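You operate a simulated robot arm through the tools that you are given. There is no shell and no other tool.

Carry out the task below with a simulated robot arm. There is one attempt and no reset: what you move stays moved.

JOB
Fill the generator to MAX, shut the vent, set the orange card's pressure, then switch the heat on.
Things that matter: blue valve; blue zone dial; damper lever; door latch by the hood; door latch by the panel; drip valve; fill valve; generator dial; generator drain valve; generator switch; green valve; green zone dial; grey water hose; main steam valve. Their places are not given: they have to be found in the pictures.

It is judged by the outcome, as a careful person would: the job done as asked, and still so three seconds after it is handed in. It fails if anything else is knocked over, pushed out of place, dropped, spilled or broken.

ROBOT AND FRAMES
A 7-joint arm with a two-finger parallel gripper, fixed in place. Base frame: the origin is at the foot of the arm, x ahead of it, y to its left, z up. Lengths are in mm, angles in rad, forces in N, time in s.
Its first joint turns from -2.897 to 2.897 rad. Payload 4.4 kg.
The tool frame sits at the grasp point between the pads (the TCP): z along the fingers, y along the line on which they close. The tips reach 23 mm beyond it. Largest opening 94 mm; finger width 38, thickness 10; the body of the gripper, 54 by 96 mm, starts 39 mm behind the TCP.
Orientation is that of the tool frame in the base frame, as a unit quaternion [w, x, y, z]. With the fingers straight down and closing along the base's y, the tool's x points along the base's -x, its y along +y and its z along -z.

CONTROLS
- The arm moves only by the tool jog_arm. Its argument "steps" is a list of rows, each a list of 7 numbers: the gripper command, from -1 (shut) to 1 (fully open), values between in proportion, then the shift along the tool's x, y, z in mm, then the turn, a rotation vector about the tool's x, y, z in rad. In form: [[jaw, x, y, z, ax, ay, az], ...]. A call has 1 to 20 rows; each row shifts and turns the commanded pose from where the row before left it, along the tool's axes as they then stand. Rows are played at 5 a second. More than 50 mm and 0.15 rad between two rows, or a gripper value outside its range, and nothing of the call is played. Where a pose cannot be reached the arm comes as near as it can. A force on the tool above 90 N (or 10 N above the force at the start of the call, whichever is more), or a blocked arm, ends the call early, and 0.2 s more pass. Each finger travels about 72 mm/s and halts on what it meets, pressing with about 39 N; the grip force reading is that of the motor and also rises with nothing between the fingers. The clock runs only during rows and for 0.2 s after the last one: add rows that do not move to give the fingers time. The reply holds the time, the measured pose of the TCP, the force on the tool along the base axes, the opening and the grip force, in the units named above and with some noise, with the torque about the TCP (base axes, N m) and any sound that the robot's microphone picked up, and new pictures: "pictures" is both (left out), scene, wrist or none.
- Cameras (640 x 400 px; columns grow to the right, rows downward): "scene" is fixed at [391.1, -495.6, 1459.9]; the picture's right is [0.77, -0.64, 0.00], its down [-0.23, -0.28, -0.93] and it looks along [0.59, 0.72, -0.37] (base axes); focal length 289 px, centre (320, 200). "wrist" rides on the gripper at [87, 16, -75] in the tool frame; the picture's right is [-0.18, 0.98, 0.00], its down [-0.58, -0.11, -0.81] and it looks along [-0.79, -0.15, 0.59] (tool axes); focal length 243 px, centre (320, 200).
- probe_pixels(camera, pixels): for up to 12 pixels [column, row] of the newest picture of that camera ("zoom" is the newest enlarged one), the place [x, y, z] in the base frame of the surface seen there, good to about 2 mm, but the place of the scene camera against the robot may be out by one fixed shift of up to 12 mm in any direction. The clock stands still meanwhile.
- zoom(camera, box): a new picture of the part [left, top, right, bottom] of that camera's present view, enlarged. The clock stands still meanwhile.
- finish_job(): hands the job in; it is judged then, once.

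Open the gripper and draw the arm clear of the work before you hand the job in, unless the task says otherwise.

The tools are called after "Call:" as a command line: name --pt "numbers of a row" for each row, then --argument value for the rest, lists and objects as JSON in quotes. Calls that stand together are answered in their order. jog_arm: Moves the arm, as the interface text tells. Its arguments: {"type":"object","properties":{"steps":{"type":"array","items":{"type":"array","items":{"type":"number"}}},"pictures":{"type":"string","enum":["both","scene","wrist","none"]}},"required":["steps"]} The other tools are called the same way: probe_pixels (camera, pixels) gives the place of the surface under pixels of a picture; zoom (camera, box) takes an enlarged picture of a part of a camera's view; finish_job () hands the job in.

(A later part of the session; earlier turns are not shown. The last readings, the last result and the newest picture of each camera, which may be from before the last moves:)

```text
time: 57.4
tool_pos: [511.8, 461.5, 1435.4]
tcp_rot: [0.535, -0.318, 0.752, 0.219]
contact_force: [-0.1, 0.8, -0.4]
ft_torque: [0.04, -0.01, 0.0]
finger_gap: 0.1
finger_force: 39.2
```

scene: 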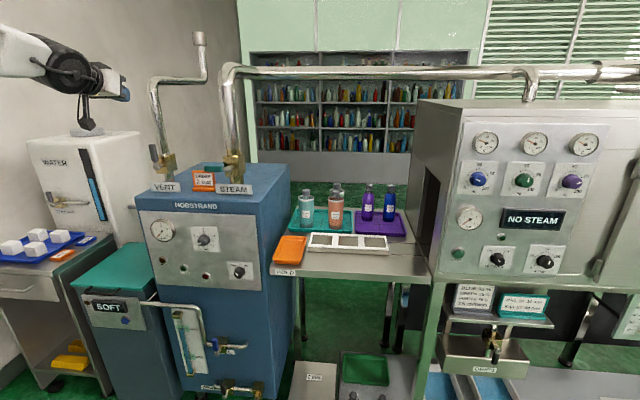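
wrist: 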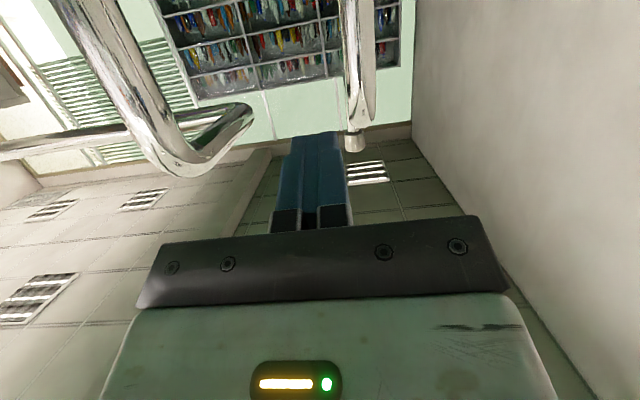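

Now at d≈688, u≈36, z≈1435. I pitch another 0.42 rad down (to ~43°) and descend toward the vent's height.

Call:
jog_arm --pt "-1 0 0 0 0 0.14 0" --pt "-1 0 0 0 0 0.14 0" --pt "-1 0 0 0 0 0.14 0" --pt "-1 28.9 0 27.6 0 0 0" --pt "-1 28.9 0 27.6 0 0 0" --pt "-1 28.9 0 27.6 0 0 0" --pt "-1 0 0 0 0 0 0" --pictures "both"

```text
time: 59.0
tool_pos: [512.9, 461.0, 1316.5]
tcp_rot: [0.366, -0.358, 0.846, 0.149]
contact_force: [0.2, -0.9, 0.0]
ft_torque: [0.0, 0.0, -0.03]
finger_gap: 0.0
finger_force: 38.8
```

scene: 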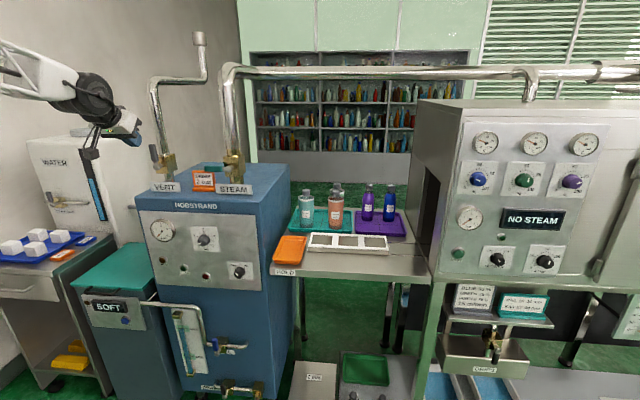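
wrist: 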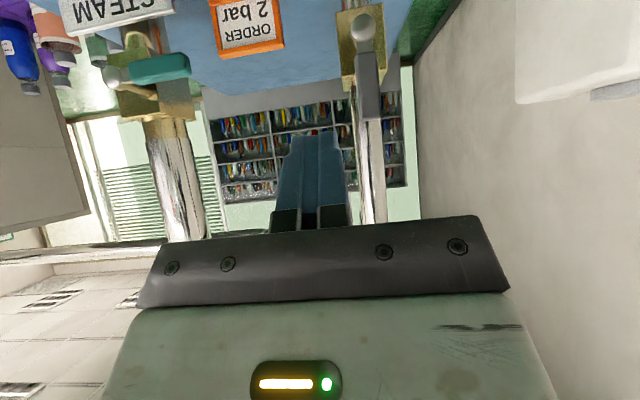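

The vent handle is visible at wrist (368,85) with its hub at (361,32). I probe them.

Call:
probe_pixels --camera "wrist" --pixels '[[361, 28], [362, 36], [366, 65], [368, 85], [370, 105], [371, 116], [359, 85], [377, 85], [345, 60], [152, 68], [110, 75]]'

Call:
zoom --camera "wrist" --box '[280, 0, 440, 130]'

```text
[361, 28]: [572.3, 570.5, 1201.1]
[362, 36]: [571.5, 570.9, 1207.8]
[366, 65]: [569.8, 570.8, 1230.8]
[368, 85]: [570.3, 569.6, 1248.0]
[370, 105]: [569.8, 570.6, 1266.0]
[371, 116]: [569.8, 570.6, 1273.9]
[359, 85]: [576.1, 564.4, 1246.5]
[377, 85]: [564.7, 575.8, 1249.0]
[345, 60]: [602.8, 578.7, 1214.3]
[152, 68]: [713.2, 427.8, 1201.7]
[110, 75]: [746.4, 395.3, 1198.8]
```

```text
3.08 times, centred on (360, 65) of wrist
```

zoom: 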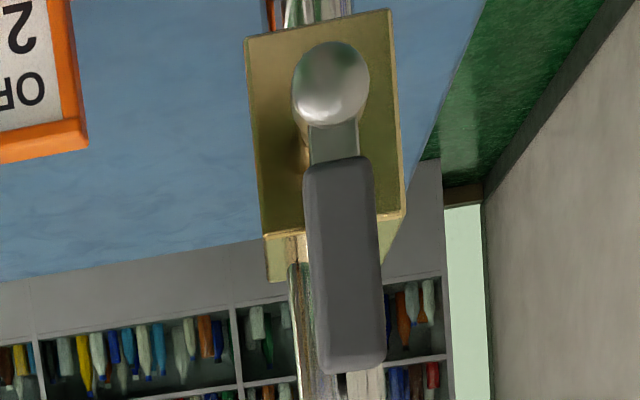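

Vent hub: u≈0.5, z≈1203, front d≈807; the handle is upright with tip at z≈1278. I bring the closed fingers to the handle's right side (u≈26, z≈1258), first lowering, then moving in to d≈770.

Call:
jog_arm --pt "-1 21.3 5 20.1 0 0 0" --pt "-1 21.3 5 20.1 0 0 0" --pt "-1 -18.6 0 19.6 0 0 0" --pt "-1 -18.6 0 19.6 0 0 0" --pt "-1 -18.6 0 19.6 0 0 0" --pt "-1 0 0 0 0 0 0" --pictures "both"

```text
time: 60.4
tool_pos: [563.1, 523.6, 1257.6]
tcp_rot: [0.366, -0.357, 0.846, 0.149]
contact_force: [-0.9, 0.3, 0.0]
ft_torque: [0.02, 0.0, 0.01]
finger_gap: 0.1
finger_force: 38.8
```

scene: 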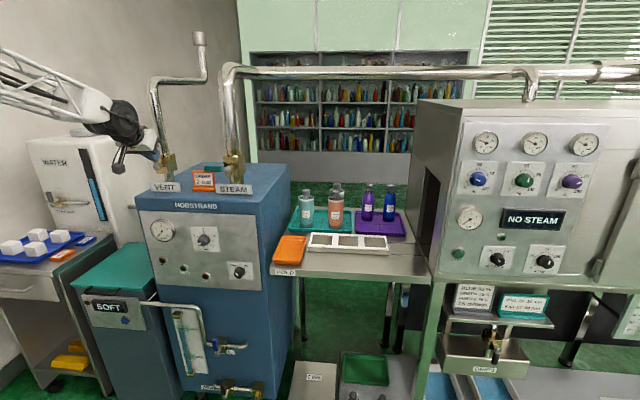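
wrist: 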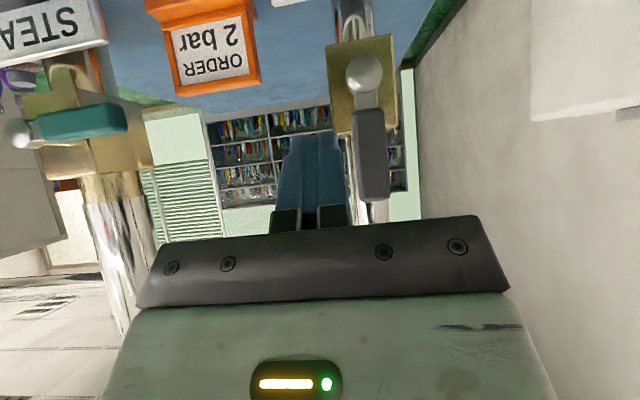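

The closed fingers are to the right of the vent handle (handle at (370,155), fingers at (315,175)). I move in 22 mm and start pushing left gently.

Call:
jog_arm --pt "-1 -15.1 0 16 0 0 0" --pt "-1 0 0 0 0 0 0" --pt "-1 0 6 0 0 0 0" --pt "-1 0 6 0 0 0 0" --pt "-1 0 5 0 0 0 0" --pictures "wrist"

```text
time: 61.6
tool_pos: [565.8, 551.3, 1257.9]
tcp_rot: [0.367, -0.357, 0.846, 0.149]
contact_force: [1.9, -1.0, 0.8]
ft_torque: [-0.02, -0.03, -0.04]
finger_gap: 0.1
finger_force: 39.0
```

wrist: 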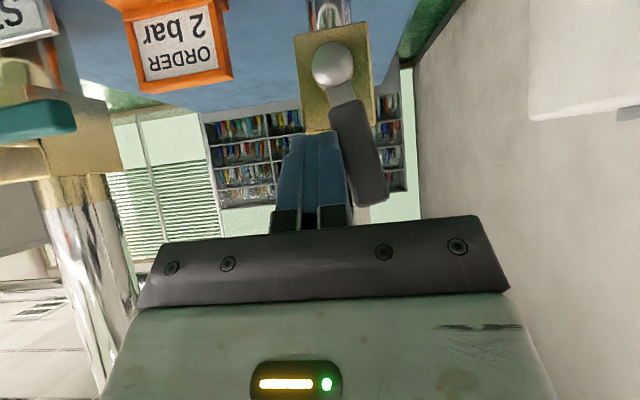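

The vent handle follows freely to the left (~10°, 2 N). I continue along its arc: left and slightly up, then left and down.

Call:
jog_arm --pt "-1 -2.2 7 -2.1 0 0 0" --pt "-1 -2.2 7 -2.1 0 0 0" --pt "-1 0.4 7 0.4 0 0 0" --pt "-1 0.4 7 0.4 0 0 0" --pt "-1 2.5 7 2.4 0 0 0" --pt "-1 2.5 7 2.4 0 0 0" --pt "-1 0 0 0 0 0 0" --pictures "both"

```text
time: 63.2
tool_pos: [536.6, 581.4, 1254.6]
tcp_rot: [0.367, -0.357, 0.846, 0.149]
contact_force: [0.5, 0.3, -0.1]
ft_torque: [-0.02, 0.01, 0.01]
finger_gap: 0.2
finger_force: 38.9
```

scene: 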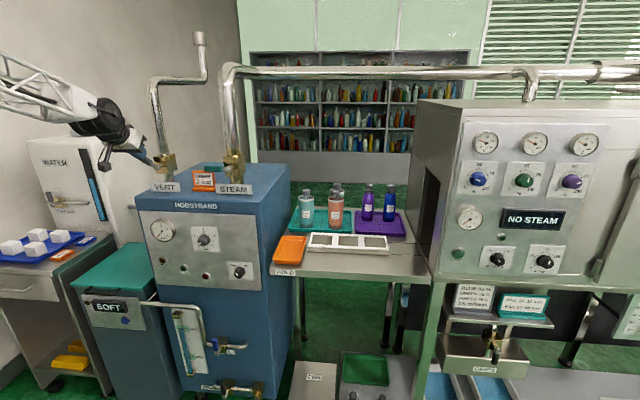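
wrist: 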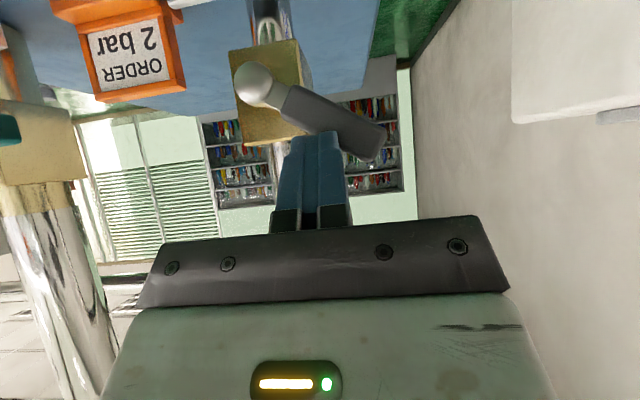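

The vent handle is at ~60°. I continue left and down to bring it horizontal.

Call:
jog_arm --pt "-1 3.8 5.7 3.6 0 0 0" --pt "-1 3.8 5.7 3.6 0 0 0" --pt "-1 3.8 5.7 3.6 0 0 0" --pt "-1 3.8 3 3.6 0 0 0" --pt "-1 3.8 2 3.6 0 0 0" --pt "-1 0 0 0 0 0 0" --pictures "both"

```text
time: 64.6
tool_pos: [519.9, 595.3, 1229.0]
tcp_rot: [0.366, -0.357, 0.846, 0.149]
contact_force: [-9.4, -4.6, 1.3]
ft_torque: [-0.02, 0.15, 0.16]
finger_gap: 0.2
finger_force: 39.1
```

scene: 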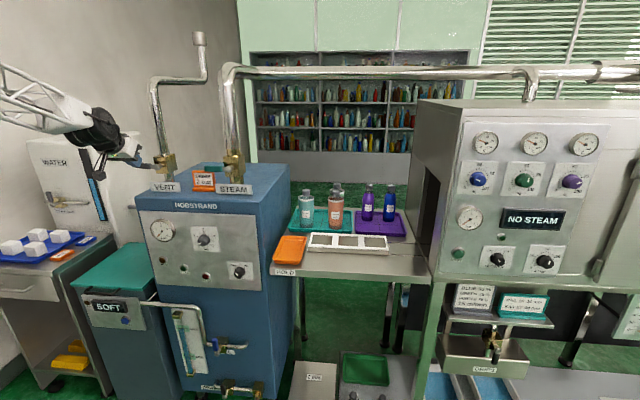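
wrist: 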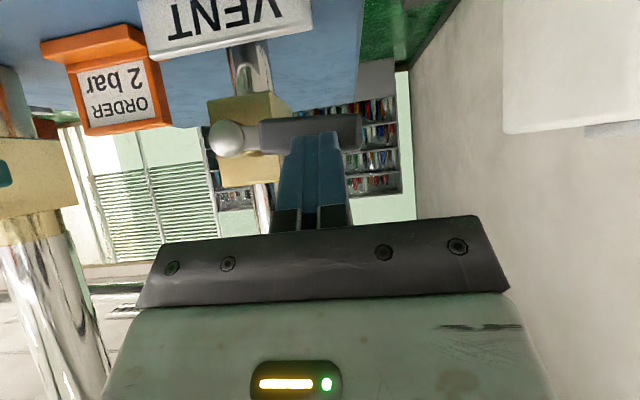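

The vent handle is almost horizontal (compare slope with the closed STEAM handle, ~5° left). I push down a few more mm in small steps until the stop resists.

Call:
jog_arm --pt "-1 2.2 0 2.1 0 0 0" --pt "-1 2.2 0 2.1 0 0 0" --pt "-1 0 0 0 0 0 0" --pictures "wrist"

```text
time: 65.4
tool_pos: [520.3, 596.1, 1224.0]
tcp_rot: [0.367, -0.357, 0.846, 0.148]
contact_force: [-18.1, -4.6, 10.8]
ft_torque: [0.08, 0.07, 0.15]
finger_gap: 0.1
finger_force: 38.8
```

wrist: 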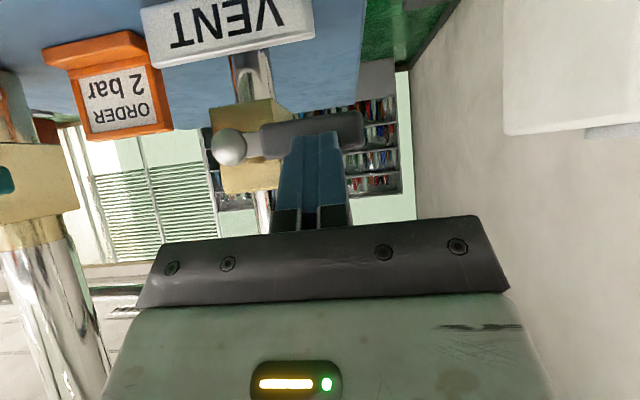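

Resistance is rising (~20 N) and the handle's slope now matches the closed STEAM lever. I press 3 mm more to be sure of the stop.

Call:
jog_arm --pt "-1 2.2 0 2.1 0 0 0" --pt "-1 0 0 0 0 0 0" --pictures "wrist"

Call:
zoom --camera "wrist" --box '[160, 50, 400, 200]'

```text
time: 66.0
tool_pos: [520.1, 595.3, 1223.9]
tcp_rot: [0.368, -0.357, 0.845, 0.15]
contact_force: [-23.6, -21.0, 38.4]
ft_torque: [-0.11, -0.5, 0.24]
finger_gap: 0.0
finger_force: 39.2
```

wrist: 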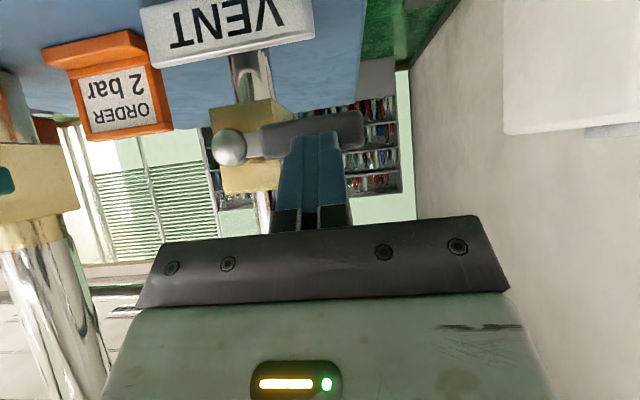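

```text
2.67 times, centred on (280, 125) of wrist
```

zoom: 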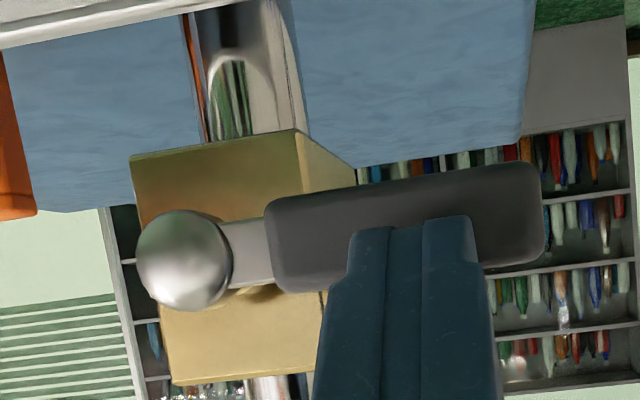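

The vent is firmly on its stop (38 N, no further motion). I lift off and back away from the vent.

Call:
jog_arm --pt "-1 -4.4 0 -4.2 0 0 0" --pt "-1 -7.3 0 -6.9 0 0 0" --pt "-1 20.6 0 -21.8 0 0 0" --pt "-1 20.6 0 -21.8 0 0 0" --pt "-1 20.6 0 -21.8 0 0 0" --pt "-1 20.6 0 -21.8 0 0 0" --pt "-1 0 0 0 0 0 0" --pictures "both"

Call:
zoom --camera "scene" --box '[130, 130, 258, 210]'

```text
time: 67.6
tool_pos: [436.2, 509.8, 1237.8]
tcp_rot: [0.366, -0.357, 0.846, 0.149]
contact_force: [-0.2, -0.5, 0.3]
ft_torque: [0.02, -0.02, 0.03]
finger_gap: 0.0
finger_force: 38.8
```

scene: 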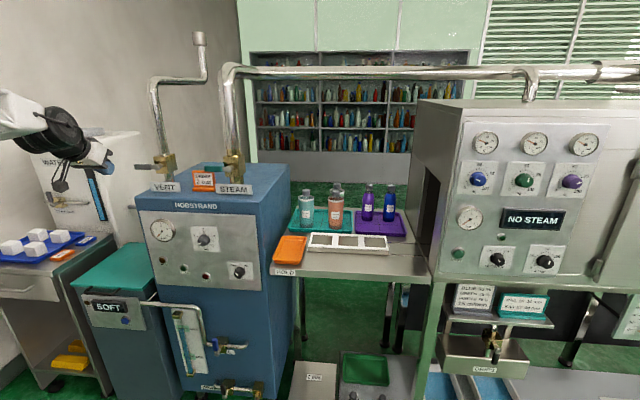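
wrist: 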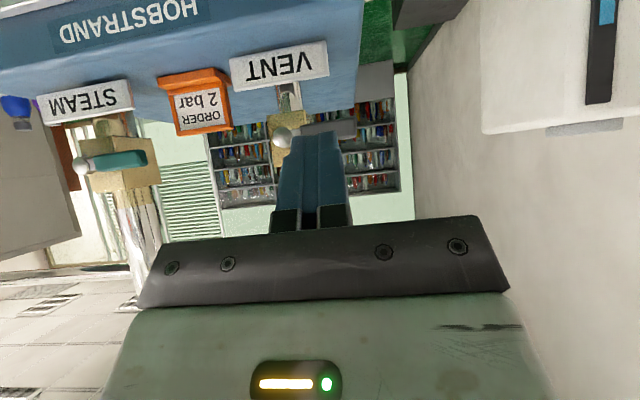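

```text
5.00 times, centred on (194, 170) of scene
```

zoom: 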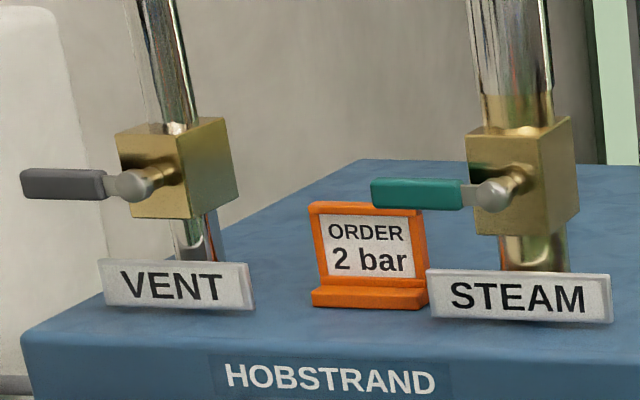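

The vent lever now lies across its pipe like the closed STEAM lever. Next I move right and down toward the generator dial, watching for reach limits.

Call:
jog_arm --pt "-1 29 -25 27.5 0 0 0" --pt "-1 29 -25 27.5 0 0 0" --pt "-1 29 -25 27.5 0 0 0" --pt "-1 29 -25 27.5 0 0 0" --pictures "none"

Call:
jog_arm --pt "-1 29 -25 27.5 0 0 0" --pt "-1 29 -25 27.5 0 0 0" --pt "-1 29 -25 27.5 0 0 0" --pt "-1 0 0 0 0 0 0" --pictures "both"

```text
time: 68.6
tool_pos: [512.3, 439.0, 1079.7]
tcp_rot: [0.367, -0.358, 0.846, 0.15]
contact_force: [0.3, -0.5, -0.3]
ft_torque: [0.01, 0.04, 0.0]
finger_gap: 0.0
finger_force: 38.8
```

```text
time: 69.6
tool_pos: [564.3, 384.3, 960.9]
tcp_rot: [0.367, -0.357, 0.846, 0.149]
contact_force: [0.3, 0.1, 0.1]
ft_torque: [-0.01, 0.04, 0.02]
finger_gap: 0.0
finger_force: 39.3
```

scene: 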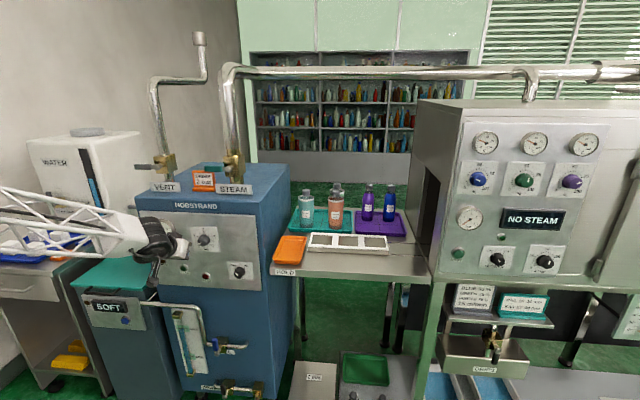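
wrist: 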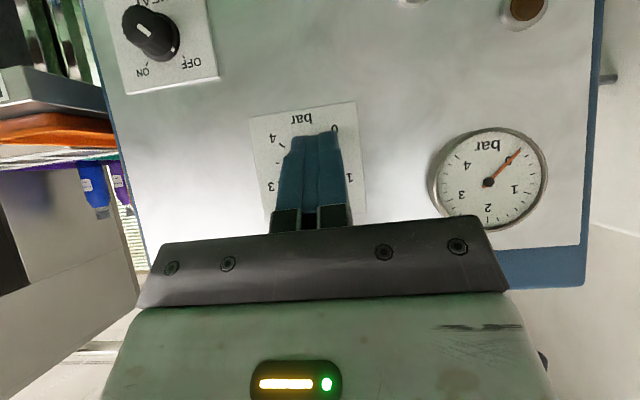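

The closed fingers hide the dial; I open the jaws and rise 20 mm to see it between the fingers.

Call:
jog_arm --pt "1 -14.5 0 -13.8 0 0 0" --pt "1 0 0 0 0 0 0" --pt "1 0 0 0 0 0 0" --pictures "wrist"

Call:
zoom --camera "wrist" --box '[230, 60, 390, 160]'

```text
time: 70.4
tool_pos: [564.9, 385.5, 979.7]
tcp_rot: [0.367, -0.357, 0.846, 0.149]
contact_force: [0.2, 0.0, -0.3]
ft_torque: [0.03, 0.01, 0.0]
finger_gap: 93.8
finger_force: 0.1
```

wrist: 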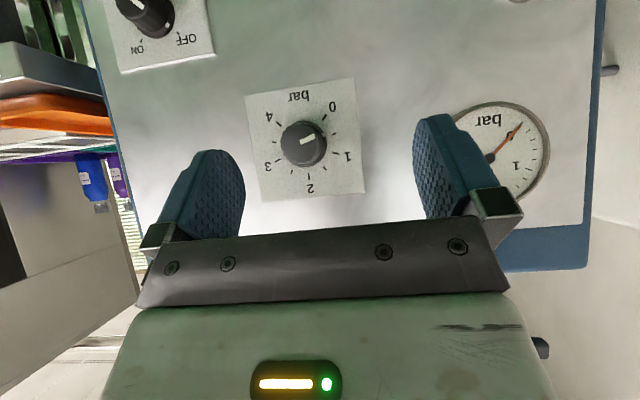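

```text
4.00 times, centred on (310, 110) of wrist
```

zoom: 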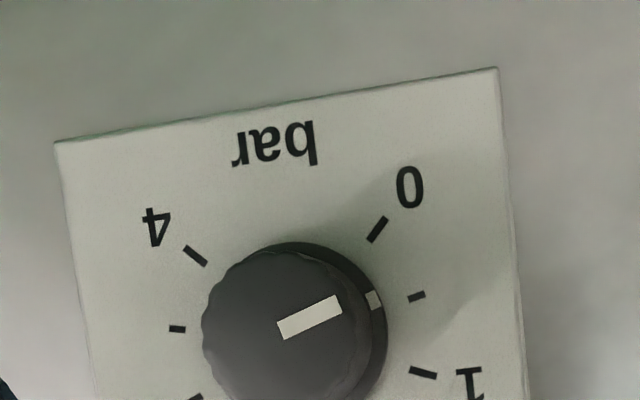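

The pointer is at about 0.5 bar now. I zoom on the entire dial and probe the ticks, the knob cap and the heat switch.

Call:
zoom --camera "wrist" --box '[230, 75, 390, 205]'

Call:
probe_pixels --camera "wrist" --pixels '[[303, 143], [303, 128], [303, 160], [287, 143], [320, 143], [325, 117], [336, 155], [308, 175], [281, 160], [280, 123], [150, 12], [180, 35]]'

```text
3.08 times, centred on (310, 140) of wrist
```

zoom: 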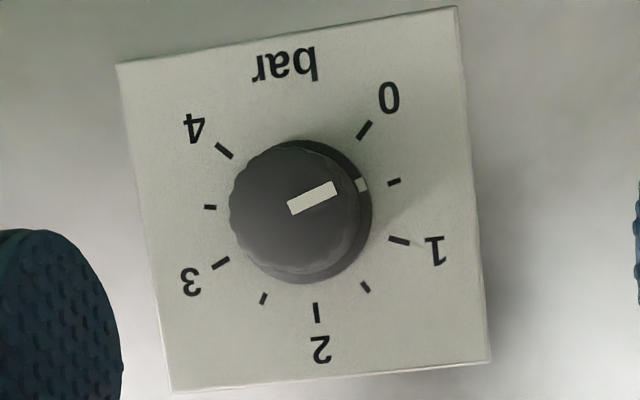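

```text
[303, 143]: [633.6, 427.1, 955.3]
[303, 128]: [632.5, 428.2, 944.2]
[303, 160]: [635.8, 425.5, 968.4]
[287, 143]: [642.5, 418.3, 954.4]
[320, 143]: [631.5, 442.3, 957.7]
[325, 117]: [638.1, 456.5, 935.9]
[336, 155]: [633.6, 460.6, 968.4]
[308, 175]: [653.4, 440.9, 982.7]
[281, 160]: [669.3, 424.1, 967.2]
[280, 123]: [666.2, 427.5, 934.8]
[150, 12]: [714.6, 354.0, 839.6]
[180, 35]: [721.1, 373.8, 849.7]
```

Dial geometry: knob axis at u≈147.5, z≈955, cap at d≈750, plate at 774, scale ±135° for 0–4, so 2 bar is straight up and the pointer is at ~0.5. I level the tool (pitch −0.76 rad) and centre it on the knob, staying back.

Call:
jog_arm --pt "1 0 0 0 0 -0.1265 0" --pt "1 0 0 0 0 -0.1265 0" --pt "1 0 0 0 0 -0.1265 0" --pt "1 0 0 0 0 -0.1265 0" --pt "1 0 0 0 0 -0.1265 0" --pt "1 0 0 0 0 -0.1265 0" --pt "1 12.3 -10 0 0 0 0" --pt "1 12.2 -10 0 0 0 0" --pt "1 0 0 0 0 0 0" --pictures "both"

```text
time: 72.4
tool_pos: [574.5, 371.9, 953.9]
tcp_rot: [0.627, -0.289, 0.67, 0.271]
contact_force: [0.7, 0.4, 1.1]
ft_torque: [-0.01, -0.01, 0.02]
finger_gap: 94.0
finger_force: 0.0
out of reach, approached as far as the arm can: row 3
```

scene: 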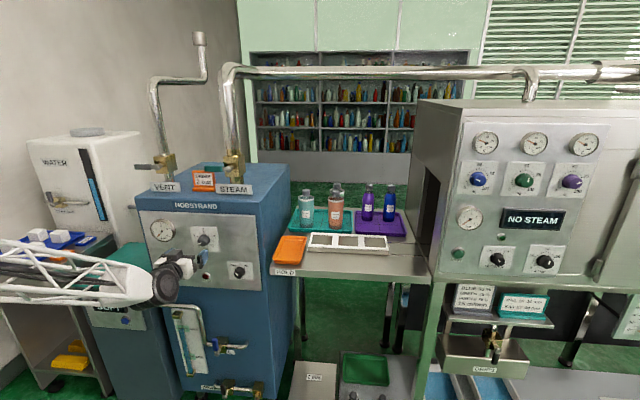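
wrist: 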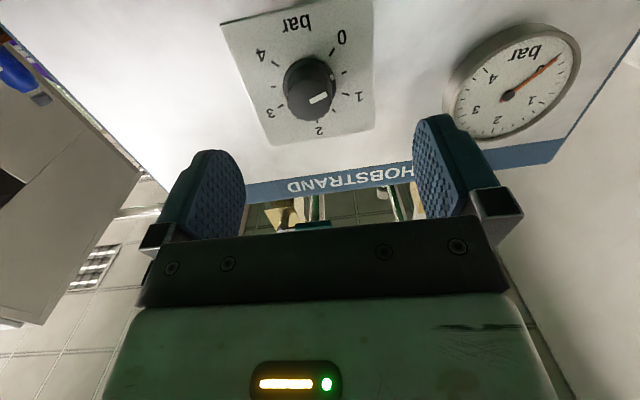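

Row 3 hit a reach limit so the tool is ~3.7° low and ~1.7° off in yaw. I correct these and then probe the knob from this view (cap near (310,85)).

Call:
jog_arm --pt "1 0 0 10 0.03 -0.065 0" --pt "1 0 0 10 0 0 0" --pt "1 0 0 0 0 0 0" --pictures "wrist"

Call:
zoom --camera "wrist" --box '[220, 0, 400, 150]'

```text
time: 73.2
tool_pos: [588.6, 387.8, 950.3]
tcp_rot: [0.654, -0.269, 0.654, 0.269]
contact_force: [-0.2, -0.1, 0.9]
ft_torque: [0.01, -0.03, -0.03]
finger_gap: 93.9
finger_force: 0.0
```

wrist: 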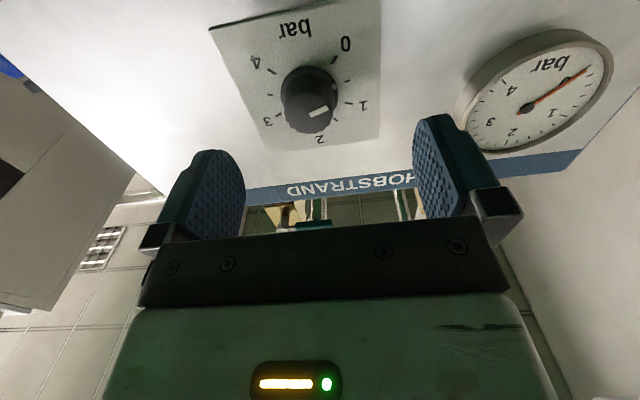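

```text
2.67 times, centred on (310, 75) of wrist
```

zoom: 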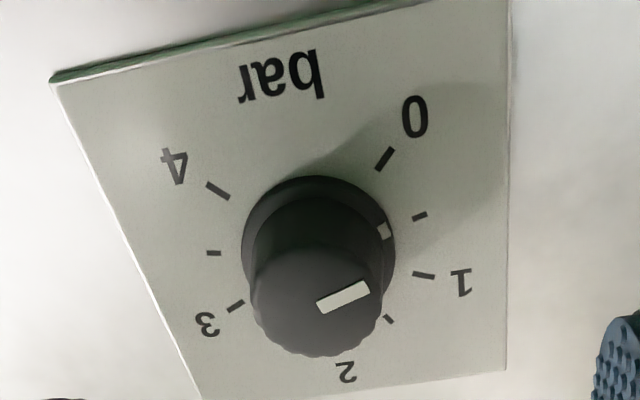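

Orientation is exact now. I probe the cap (centre ~zoom (317,305)), its edges and skirt.

Call:
probe_pixels --camera "zoom" --pixels '[[317, 305], [258, 300], [378, 310], [318, 350], [300, 262], [318, 235], [318, 185], [384, 158], [225, 190], [342, 350], [425, 276], [237, 306]]'

```text
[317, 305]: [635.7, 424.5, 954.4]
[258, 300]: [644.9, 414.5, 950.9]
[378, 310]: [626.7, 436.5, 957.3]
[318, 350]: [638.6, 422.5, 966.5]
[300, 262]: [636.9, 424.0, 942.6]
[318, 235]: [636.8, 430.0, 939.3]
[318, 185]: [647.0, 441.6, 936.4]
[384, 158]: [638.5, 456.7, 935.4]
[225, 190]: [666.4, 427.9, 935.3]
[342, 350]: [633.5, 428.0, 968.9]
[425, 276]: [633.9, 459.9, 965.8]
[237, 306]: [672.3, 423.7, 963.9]
```

Knob axis: u≈148.8, z≈954.7, radius ≈16, cap face d≈750. I pre-roll the gripper −50° (counter-clockwise from the front) before gripping.

Call:
jog_arm --pt "1 0 0 0 0 0 -0.1455" --pt "1 0 0 0 0 0 -0.1455" --pt "1 0 0 0 0 0 -0.1455" --pt "1 0 0 0 0 0 -0.1455" --pt "1 0 0 0 0 0 -0.1455" --pt "1 0 0 0 0 0 -0.1455" --pt "1 0 0 0 0 0 0" --pictures "both"

```text
time: 74.8
tool_pos: [624.0, 264.6, 1113.5]
tcp_rot: [0.684, -0.539, 0.492, 0.008]
contact_force: [0.1, 0.4, 0.8]
ft_torque: [0.01, -0.01, 0.06]
finger_gap: 94.0
finger_force: 0.1
out of reach, approached as far as the arm can: row 2, 3, 4, 5, 6
```

scene: 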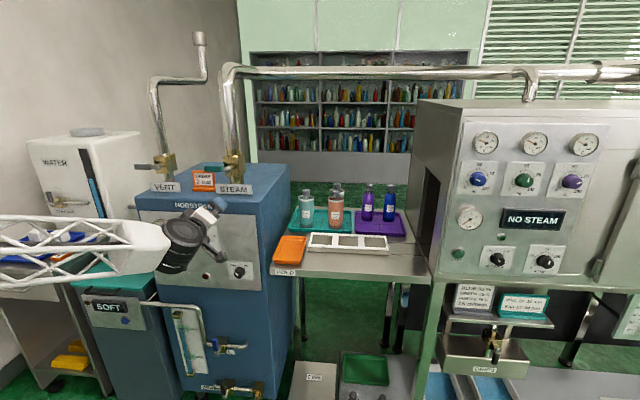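
wrist: 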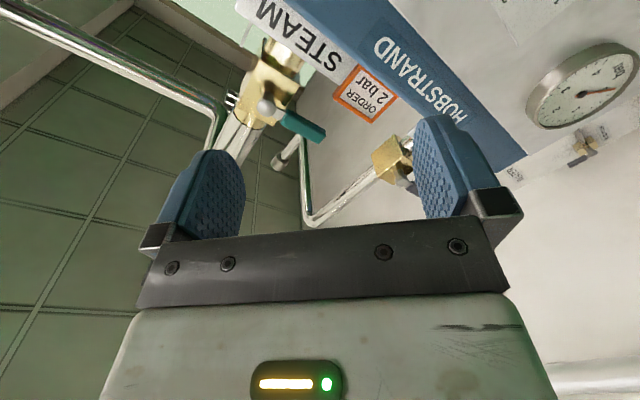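

Negative roll is at the wrist's limit and the arm drifted up to (624,265,1113); nothing was touched. I roll back to neutral here; I will turn the knob using positive roll instead.

Call:
jog_arm --pt "1 0 0 0 0 0 0.137" --pt "1 0 0 0 0 0 0.137" --pt "1 0 0 0 0 0 0.137" --pt "1 0 0 0 0 0 0.137" --pt "1 0 0 0 0 0 0.137" --pt "1 0 0 0 0 0 0.137" --pt "1 0 0 0 0 0 0" --pictures "scene"

```text
time: 76.4
tool_pos: [623.7, 264.0, 1114.2]
tcp_rot: [0.64, -0.293, 0.655, 0.273]
contact_force: [0.6, -0.9, -0.7]
ft_torque: [0.02, -0.01, 0.04]
finger_gap: 93.9
finger_force: 0.0
```

scene: 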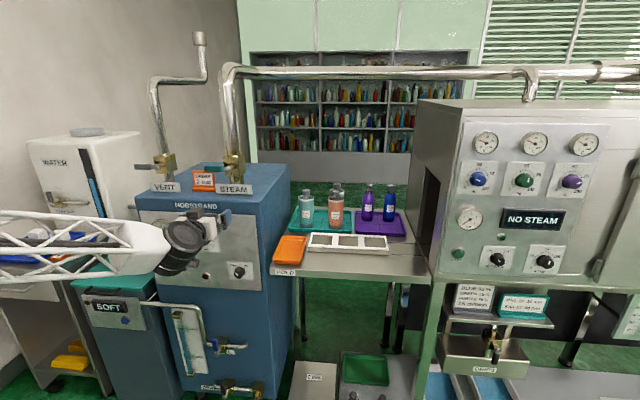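

I correct the small yaw/pitch error and travel back to the stand-off in front of the dial (d≈690, u≈149, z≈955).

Call:
jog_arm --pt "1 0 0 0 0.038 -0.03 0.017" --pt "1 32 21 8 0 0 0" --pt "1 32 21 8 0 0 0" --pt "1 32 21 8 0 0 0" --pt "1 32 21 15 0 0 0" --pt "1 32 21 15 0 0 0" --pt "1 0 0 0 0 0 0" --pictures "both"

```text
time: 78.0
tool_pos: [586.9, 375.0, 955.0]
tcp_rot: [0.654, -0.27, 0.653, 0.269]
contact_force: [0.5, -0.7, 0.8]
ft_torque: [0.0, 0.02, 0.0]
finger_gap: 94.2
finger_force: 0.0
```

scene: 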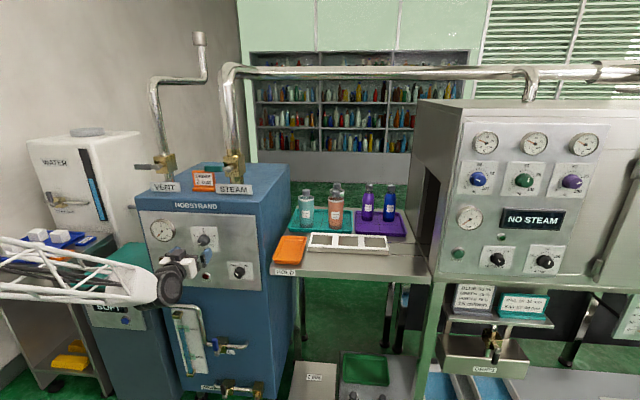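
wrist: 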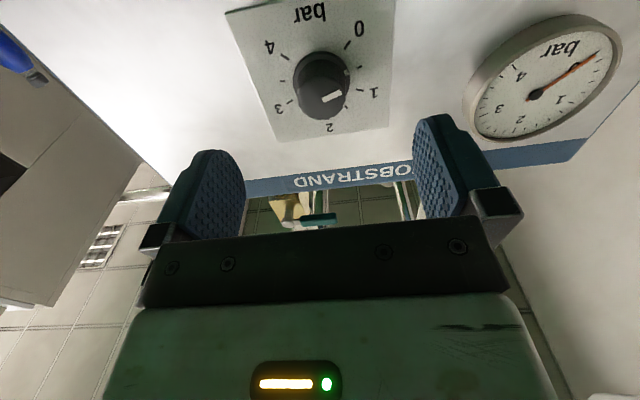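

Back at the stand-off with exact orientation. I rehearse the +1.77 rad (clockwise) roll here in free space to see whether the wrist can do it without drifting.

Call:
jog_arm --pt "1 0 0 0 0 0 0.136" --pt "1 0 0 0 0 0 0.136" --pt "1 0 0 0 0 0 0.136" --pt "1 0 0 0 0 0 0.136" --pt "1 0 0 0 0 0 0.136" --pt "1 0 0 0 0 0 0.136" --pt "1 0 0 0 0 0 0.136" --pt "1 0 0 0 0 0 0.136" --pt "1 0 0 0 0 0 0.136" --pt "1 0 0 0 0 0 0.136" --pt "1 0 0 0 0 0 0.136" --pt "1 0 0 0 0 0 0.136" --pt "1 0 0 0 0 0 0.136" --pt "1 0 0 0 0 0 0" --pictures "both"

```text
time: 81.0
tool_pos: [589.6, 376.4, 952.8]
tcp_rot: [0.206, 0.333, 0.624, 0.676]
contact_force: [0.0, 0.0, 0.1]
ft_torque: [-0.04, 0.03, -0.02]
finger_gap: 94.0
finger_force: 0.1
```

scene: 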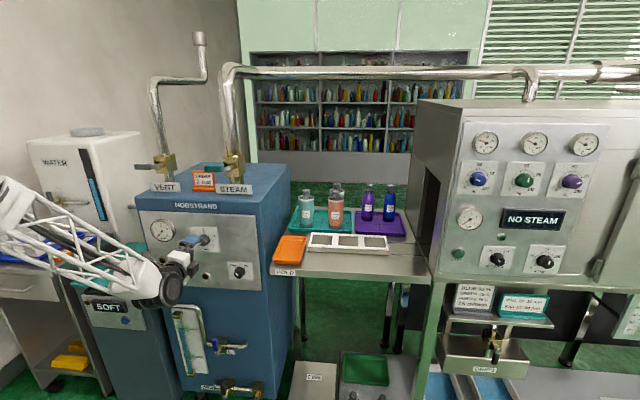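
wrist: 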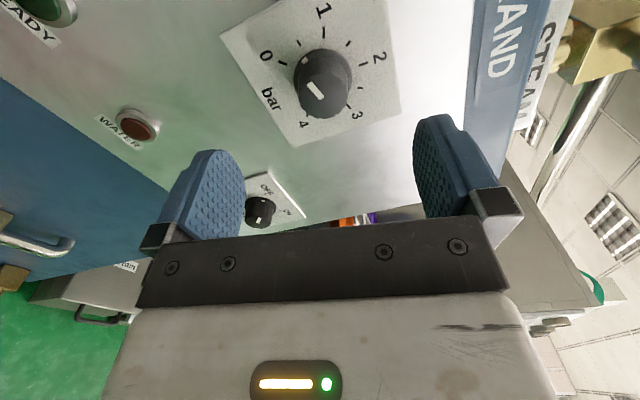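

The clockwise roll works with no drift. I roll back to neutral, then move in to the knob with jaws open.

Call:
jog_arm --pt "1 0 0 0 0 0 -0.136" --pt "1 0 0 0 0 0 -0.136" --pt "1 0 0 0 0 0 -0.136" --pt "1 0 0 0 0 0 -0.136" --pt "1 0 0 0 0 0 -0.136" --pt "1 0 0 0 0 0 -0.136" --pt "1 0 0 0 0 0 -0.136" --pt "1 0 0 0 0 0 -0.136" --pt "1 0 0 0 0 0 -0.136" --pt "1 0 0 0 0 0 -0.136" --pt "1 0 0 0 0 0 -0.136" --pt "1 0 0 0 0 0 -0.136" --pt "1 0 0 0 0 0 -0.136" --pt "1 0 0 0 0 0 0" --pictures "none"

```text
time: 84.0
tool_pos: [588.4, 375.6, 953.2]
tcp_rot: [0.654, -0.272, 0.652, 0.269]
contact_force: [-0.2, 0.2, -0.4]
ft_torque: [-0.03, 0.01, 0.01]
finger_gap: 94.2
finger_force: 0.0
```

Neutral again at d≈682, u≈150.5, z≈953. I centre on the knob axis and move in 64 mm so the tips end ~5 mm before the plate.

Call:
jog_arm --pt "1 -1.5 1.7 21 0 0 0" --pt "1 0 0 21 0 0 0" --pt "1 0 0 21 0 0 0" --pt "1 0 0 0 0 0 0" --pictures "both"

```text
time: 85.0
tool_pos: [634.3, 421.9, 954.9]
tcp_rot: [0.654, -0.272, 0.653, 0.269]
contact_force: [0.0, -0.2, 0.1]
ft_torque: [0.01, -0.02, 0.0]
finger_gap: 94.1
finger_force: 0.0
```

scene: 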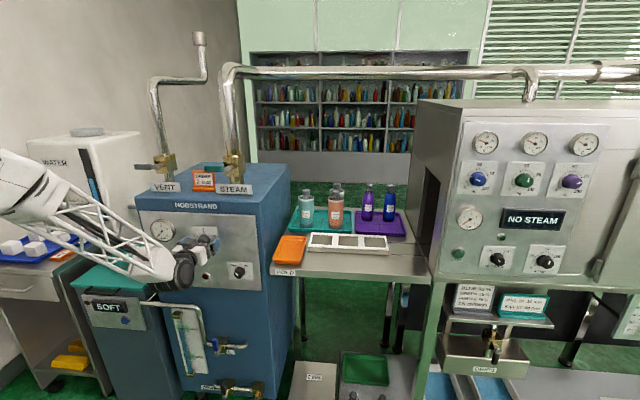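
wrist: 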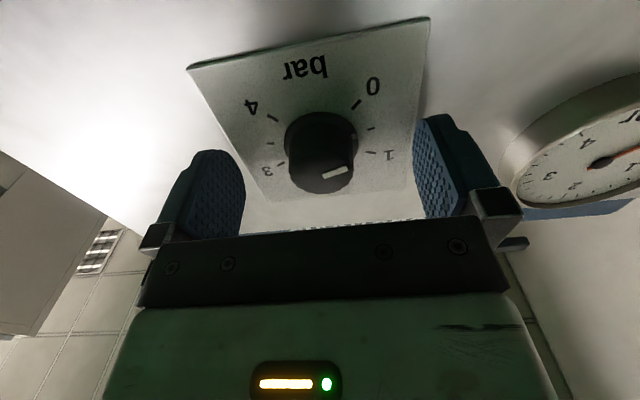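

Knob is between the fingers. I nudge 1.4 mm left and close the jaws on it.

Call:
jog_arm --pt "1 0 1.4 0 0 0 0" --pt "-0.2 0 0 0 0 0 0" --pt "-1 0 0 0 0 0 0" --pt "-1 0 0 0 0 0 0" --pt "-1 0 0 0 0 0 0" --pictures "wrist"

```text
time: 86.2
tool_pos: [633.2, 421.9, 954.7]
tcp_rot: [0.654, -0.269, 0.654, 0.269]
contact_force: [28.9, -21.9, -1.4]
ft_torque: [-0.17, 0.15, 0.11]
finger_gap: 34.2
finger_force: 45.2
```

wrist: 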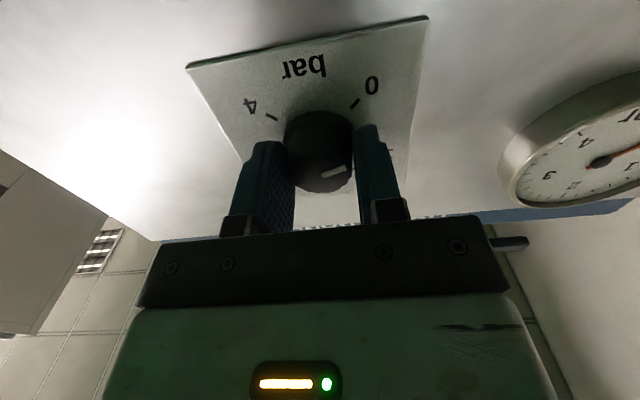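

Gripped (gap 34 mm) but with ~36 N sideways toward the right, so the knob's axis is a little right of me. I shift right about 1 mm and re-read.

Call:
jog_arm --pt "-1 0 -0.8 0 0 0 0" --pt "-1 0 0 0 0 0 0" --pictures "none"

```text
time: 86.8
tool_pos: [632.4, 420.6, 955.3]
tcp_rot: [0.654, -0.271, 0.653, 0.27]
contact_force: [56.3, 2.4, -7.0]
ft_torque: [-0.1, 0.11, 0.45]
finger_gap: 33.5
finger_force: 44.9
```

The side force hasn't dropped and an inward pull appeared; I hold still one step to get a settled reading and picture.

Call:
jog_arm --pt "-1 0 0 0 0 0 0" --pt "-1 0 0 0 0 0 0" --pictures "both"

Call:
zoom --camera "wrist" --box '[220, 80, 420, 220]'

```text
time: 87.4
tool_pos: [633.0, 423.4, 956.1]
tcp_rot: [0.655, -0.271, 0.653, 0.269]
contact_force: [58.6, 1.3, -2.3]
ft_torque: [-0.06, 0.07, 0.38]
finger_gap: 33.5
finger_force: 44.8
```

scene: 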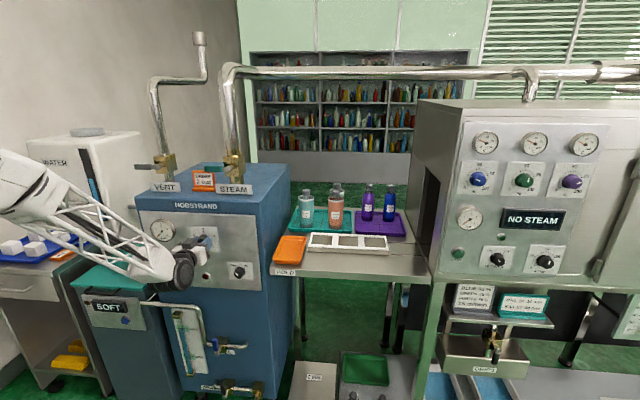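
wrist: 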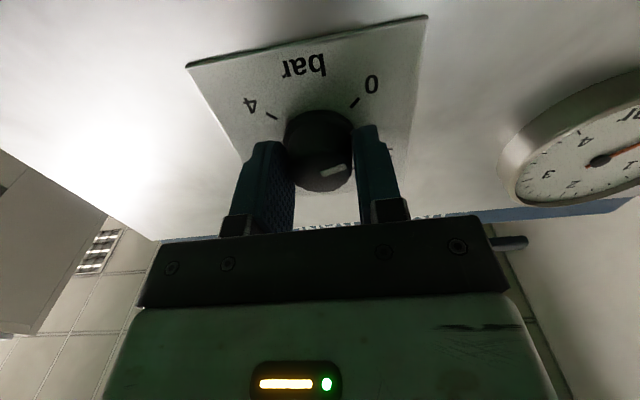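

```text
2.86 times, centred on (320, 150) of wrist
```

zoom: 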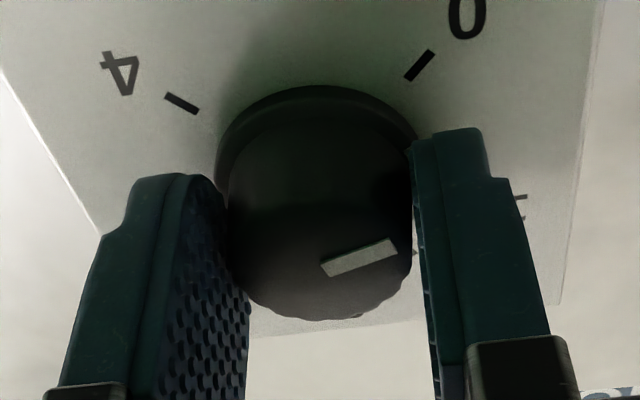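

The tips seem to be touching the wider skirt of the knob. I open, back off 5 mm and regrip only the fluted cap.

Call:
jog_arm --pt "0 0 0 0 0 0 0" --pt "0 0 0 -5 0 0 0" --pt "0 0 0 0 0 0 0" --pictures "wrist"

Call:
zoom --camera "wrist" --box '[220, 80, 420, 220]'

```text
time: 88.2
tool_pos: [628.8, 418.2, 954.6]
tcp_rot: [0.654, -0.272, 0.653, 0.269]
contact_force: [0.1, 0.4, 0.0]
ft_torque: [0.0, -0.03, -0.04]
finger_gap: 47.0
finger_force: 0.1
```

wrist: 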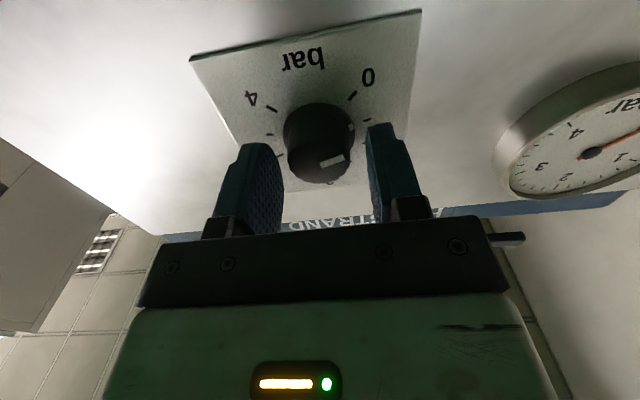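

```text
2.86 times, centred on (320, 150) of wrist
```

zoom: 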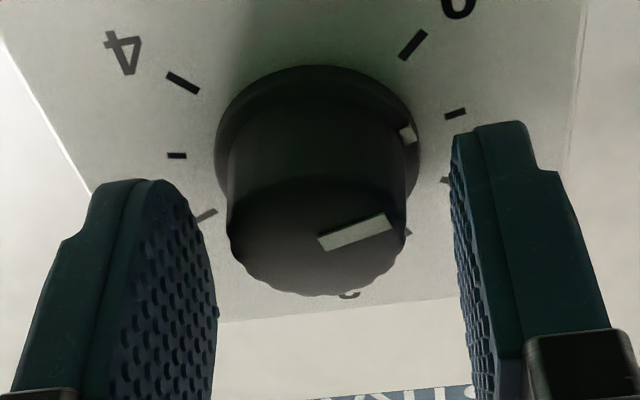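

Clear view now of cap and skirt. I probe the cap's edges at this close range to centre precisely.

Call:
probe_pixels --camera "zoom" --pixels '[[318, 240], [236, 245], [402, 225], [318, 288], [318, 192], [234, 190], [400, 180], [222, 150], [412, 120], [318, 72], [180, 82], [413, 44]]'

```text
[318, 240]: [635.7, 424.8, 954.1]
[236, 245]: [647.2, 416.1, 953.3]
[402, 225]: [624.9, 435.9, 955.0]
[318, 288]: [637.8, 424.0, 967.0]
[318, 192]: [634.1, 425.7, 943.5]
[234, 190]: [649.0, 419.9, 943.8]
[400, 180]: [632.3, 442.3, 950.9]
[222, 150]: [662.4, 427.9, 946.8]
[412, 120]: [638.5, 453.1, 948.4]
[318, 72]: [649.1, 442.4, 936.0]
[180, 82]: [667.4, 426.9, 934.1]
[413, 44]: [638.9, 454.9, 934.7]
```

The knob axis is at u≈149, z≈954.7, matching my TCP. I close the jaws on the cap again.

Call:
jog_arm --pt "-0.3 0 0 0 0 0 0" --pt "-1 0 0 0 0 0 0" --pt "-1 0 0 0 0 0 0" --pictures "wrist"

```text
time: 89.0
tool_pos: [629.0, 416.5, 954.9]
tcp_rot: [0.654, -0.271, 0.653, 0.269]
contact_force: [7.3, -11.4, -1.7]
ft_torque: [-0.08, 0.08, -0.02]
finger_gap: 33.8
finger_force: 45.3
```

wrist: 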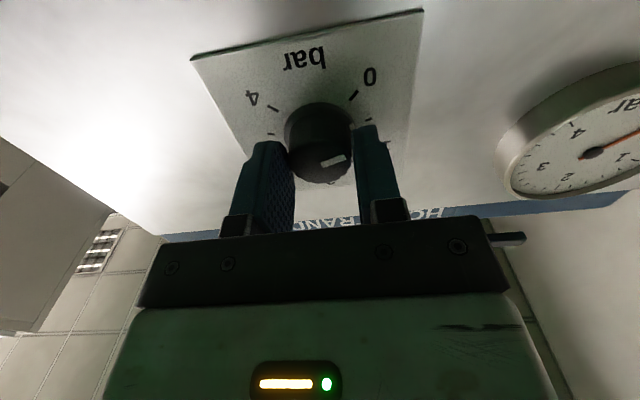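

A good grip with only ~13 N side force. I start turning clockwise 0.6 rad and check that the pointer follows.

Call:
jog_arm --pt "-1 0 0 0 0 0 0.1" --pt "-1 0 0 0 0 0 0.1" --pt "-1 0 0 0 0 0 0.1" --pt "-1 0 0 0 0 0 0.1" --pt "-1 0 0 0 0 0 0.1" --pt "-1 0 0 0 0 0 0.1" --pt "-1 0 0 0 0 0 0" --pictures "wrist"

Call:
zoom --camera "wrist" --box '[220, 60, 420, 200]'

```text
time: 90.6
tool_pos: [627.7, 418.2, 953.6]
tcp_rot: [0.545, -0.064, 0.705, 0.45]
contact_force: [52.3, -40.1, -29.3]
ft_torque: [-0.02, 0.02, -1.78]
finger_gap: 33.6
finger_force: 45.1
```

wrist: 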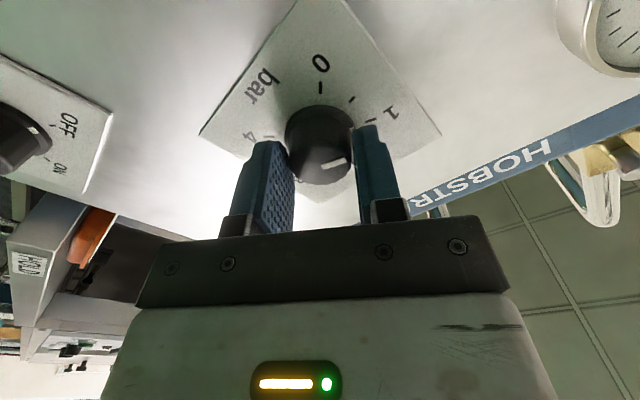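

```text
2.86 times, centred on (320, 130) of wrist
```

zoom: 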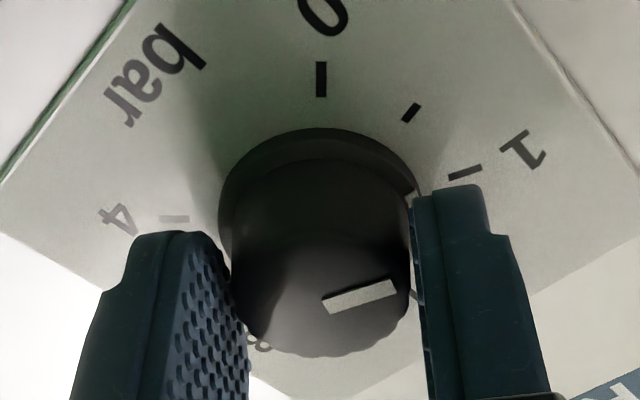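

The knob turns with the gripper (scale rotated, pointer fixed to fingers). A 70 N force along the closing axis has built up, so I shift −y by 1.5 mm to relieve it.

Call:
jog_arm --pt "-1 0 -1.5 0 0 0 0" --pt "-1 0 0 0 0 0 0" --pictures "none"

```text
time: 91.2
tool_pos: [628.6, 417.7, 954.7]
tcp_rot: [0.545, -0.067, 0.704, 0.451]
contact_force: [-7.9, -32.6, 7.4]
ft_torque: [0.09, -0.1, -0.52]
finger_gap: 33.3
finger_force: 45.1
```

Force dropped to ~34 N. I continue turning in 0.4 rad portions, checking force.

Call:
jog_arm --pt "-1 0 0 0 0 0 0.1" --pt "-1 0 0 0 0 0 0.1" --pt "-1 0 0 0 0 0 0.1" --pt "-1 0 0 0 0 0 0.1" --pt "-1 0 0 0 0 0 0" --pictures "wrist"

```text
time: 92.4
tool_pos: [628.1, 418.9, 953.9]
tcp_rot: [0.445, 0.074, 0.703, 0.55]
contact_force: [-49.4, -7.2, 22.2]
ft_torque: [0.2, -0.27, 0.79]
finger_gap: 33.6
finger_force: 44.7
```

wrist: 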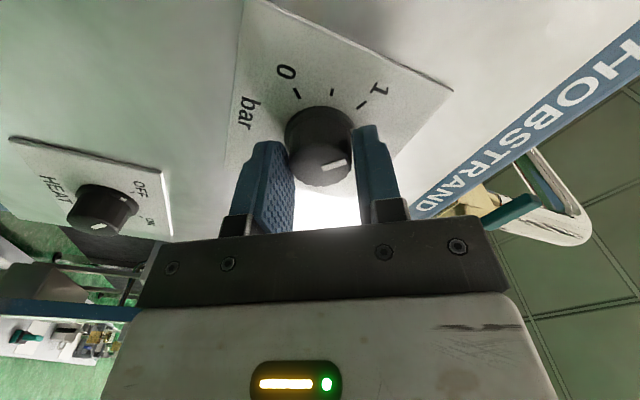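

The force is now +35 N along tool y and 40 N outward. I relieve with +0.8 mm in y and −0.7 mm in z, then go on.

Call:
jog_arm --pt "-1 0 0.8 -0.7 0 0 0" --pt "-1 0 0 0 0 0 0.1" --pt "-1 0 0 0 0 0 0.1" --pt "-1 0 0 0 0 0 0.1" --pt "-1 0 0 0 0 0 0" --pictures "wrist"

Call:
zoom --camera "wrist" --box '[220, 60, 420, 200]'

```text
time: 93.6
tool_pos: [628.1, 418.5, 954.8]
tcp_rot: [0.357, 0.18, 0.683, 0.611]
contact_force: [-6.3, 20.8, 4.1]
ft_torque: [-0.18, 0.16, 0.13]
finger_gap: 33.8
finger_force: 45.2
```

wrist: 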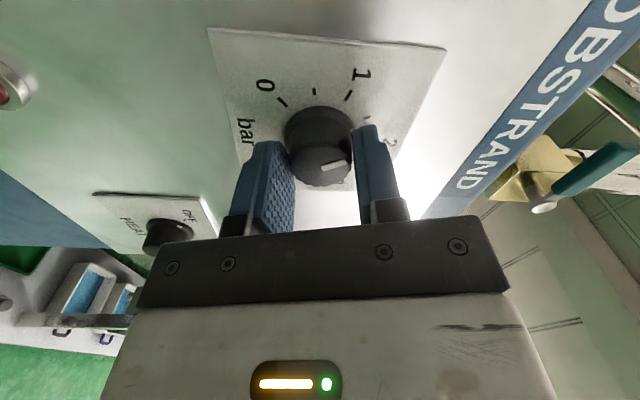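

```text
2.86 times, centred on (320, 130) of wrist
```

zoom: 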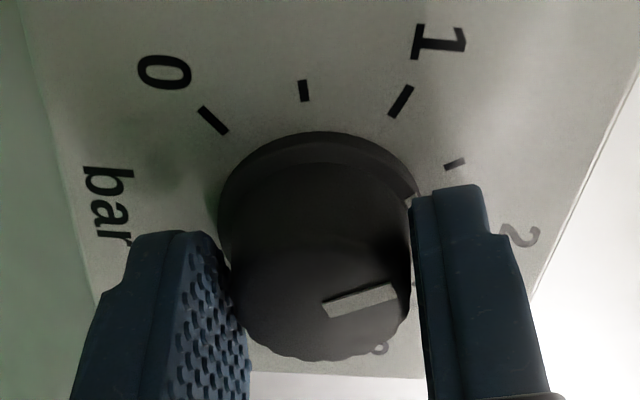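

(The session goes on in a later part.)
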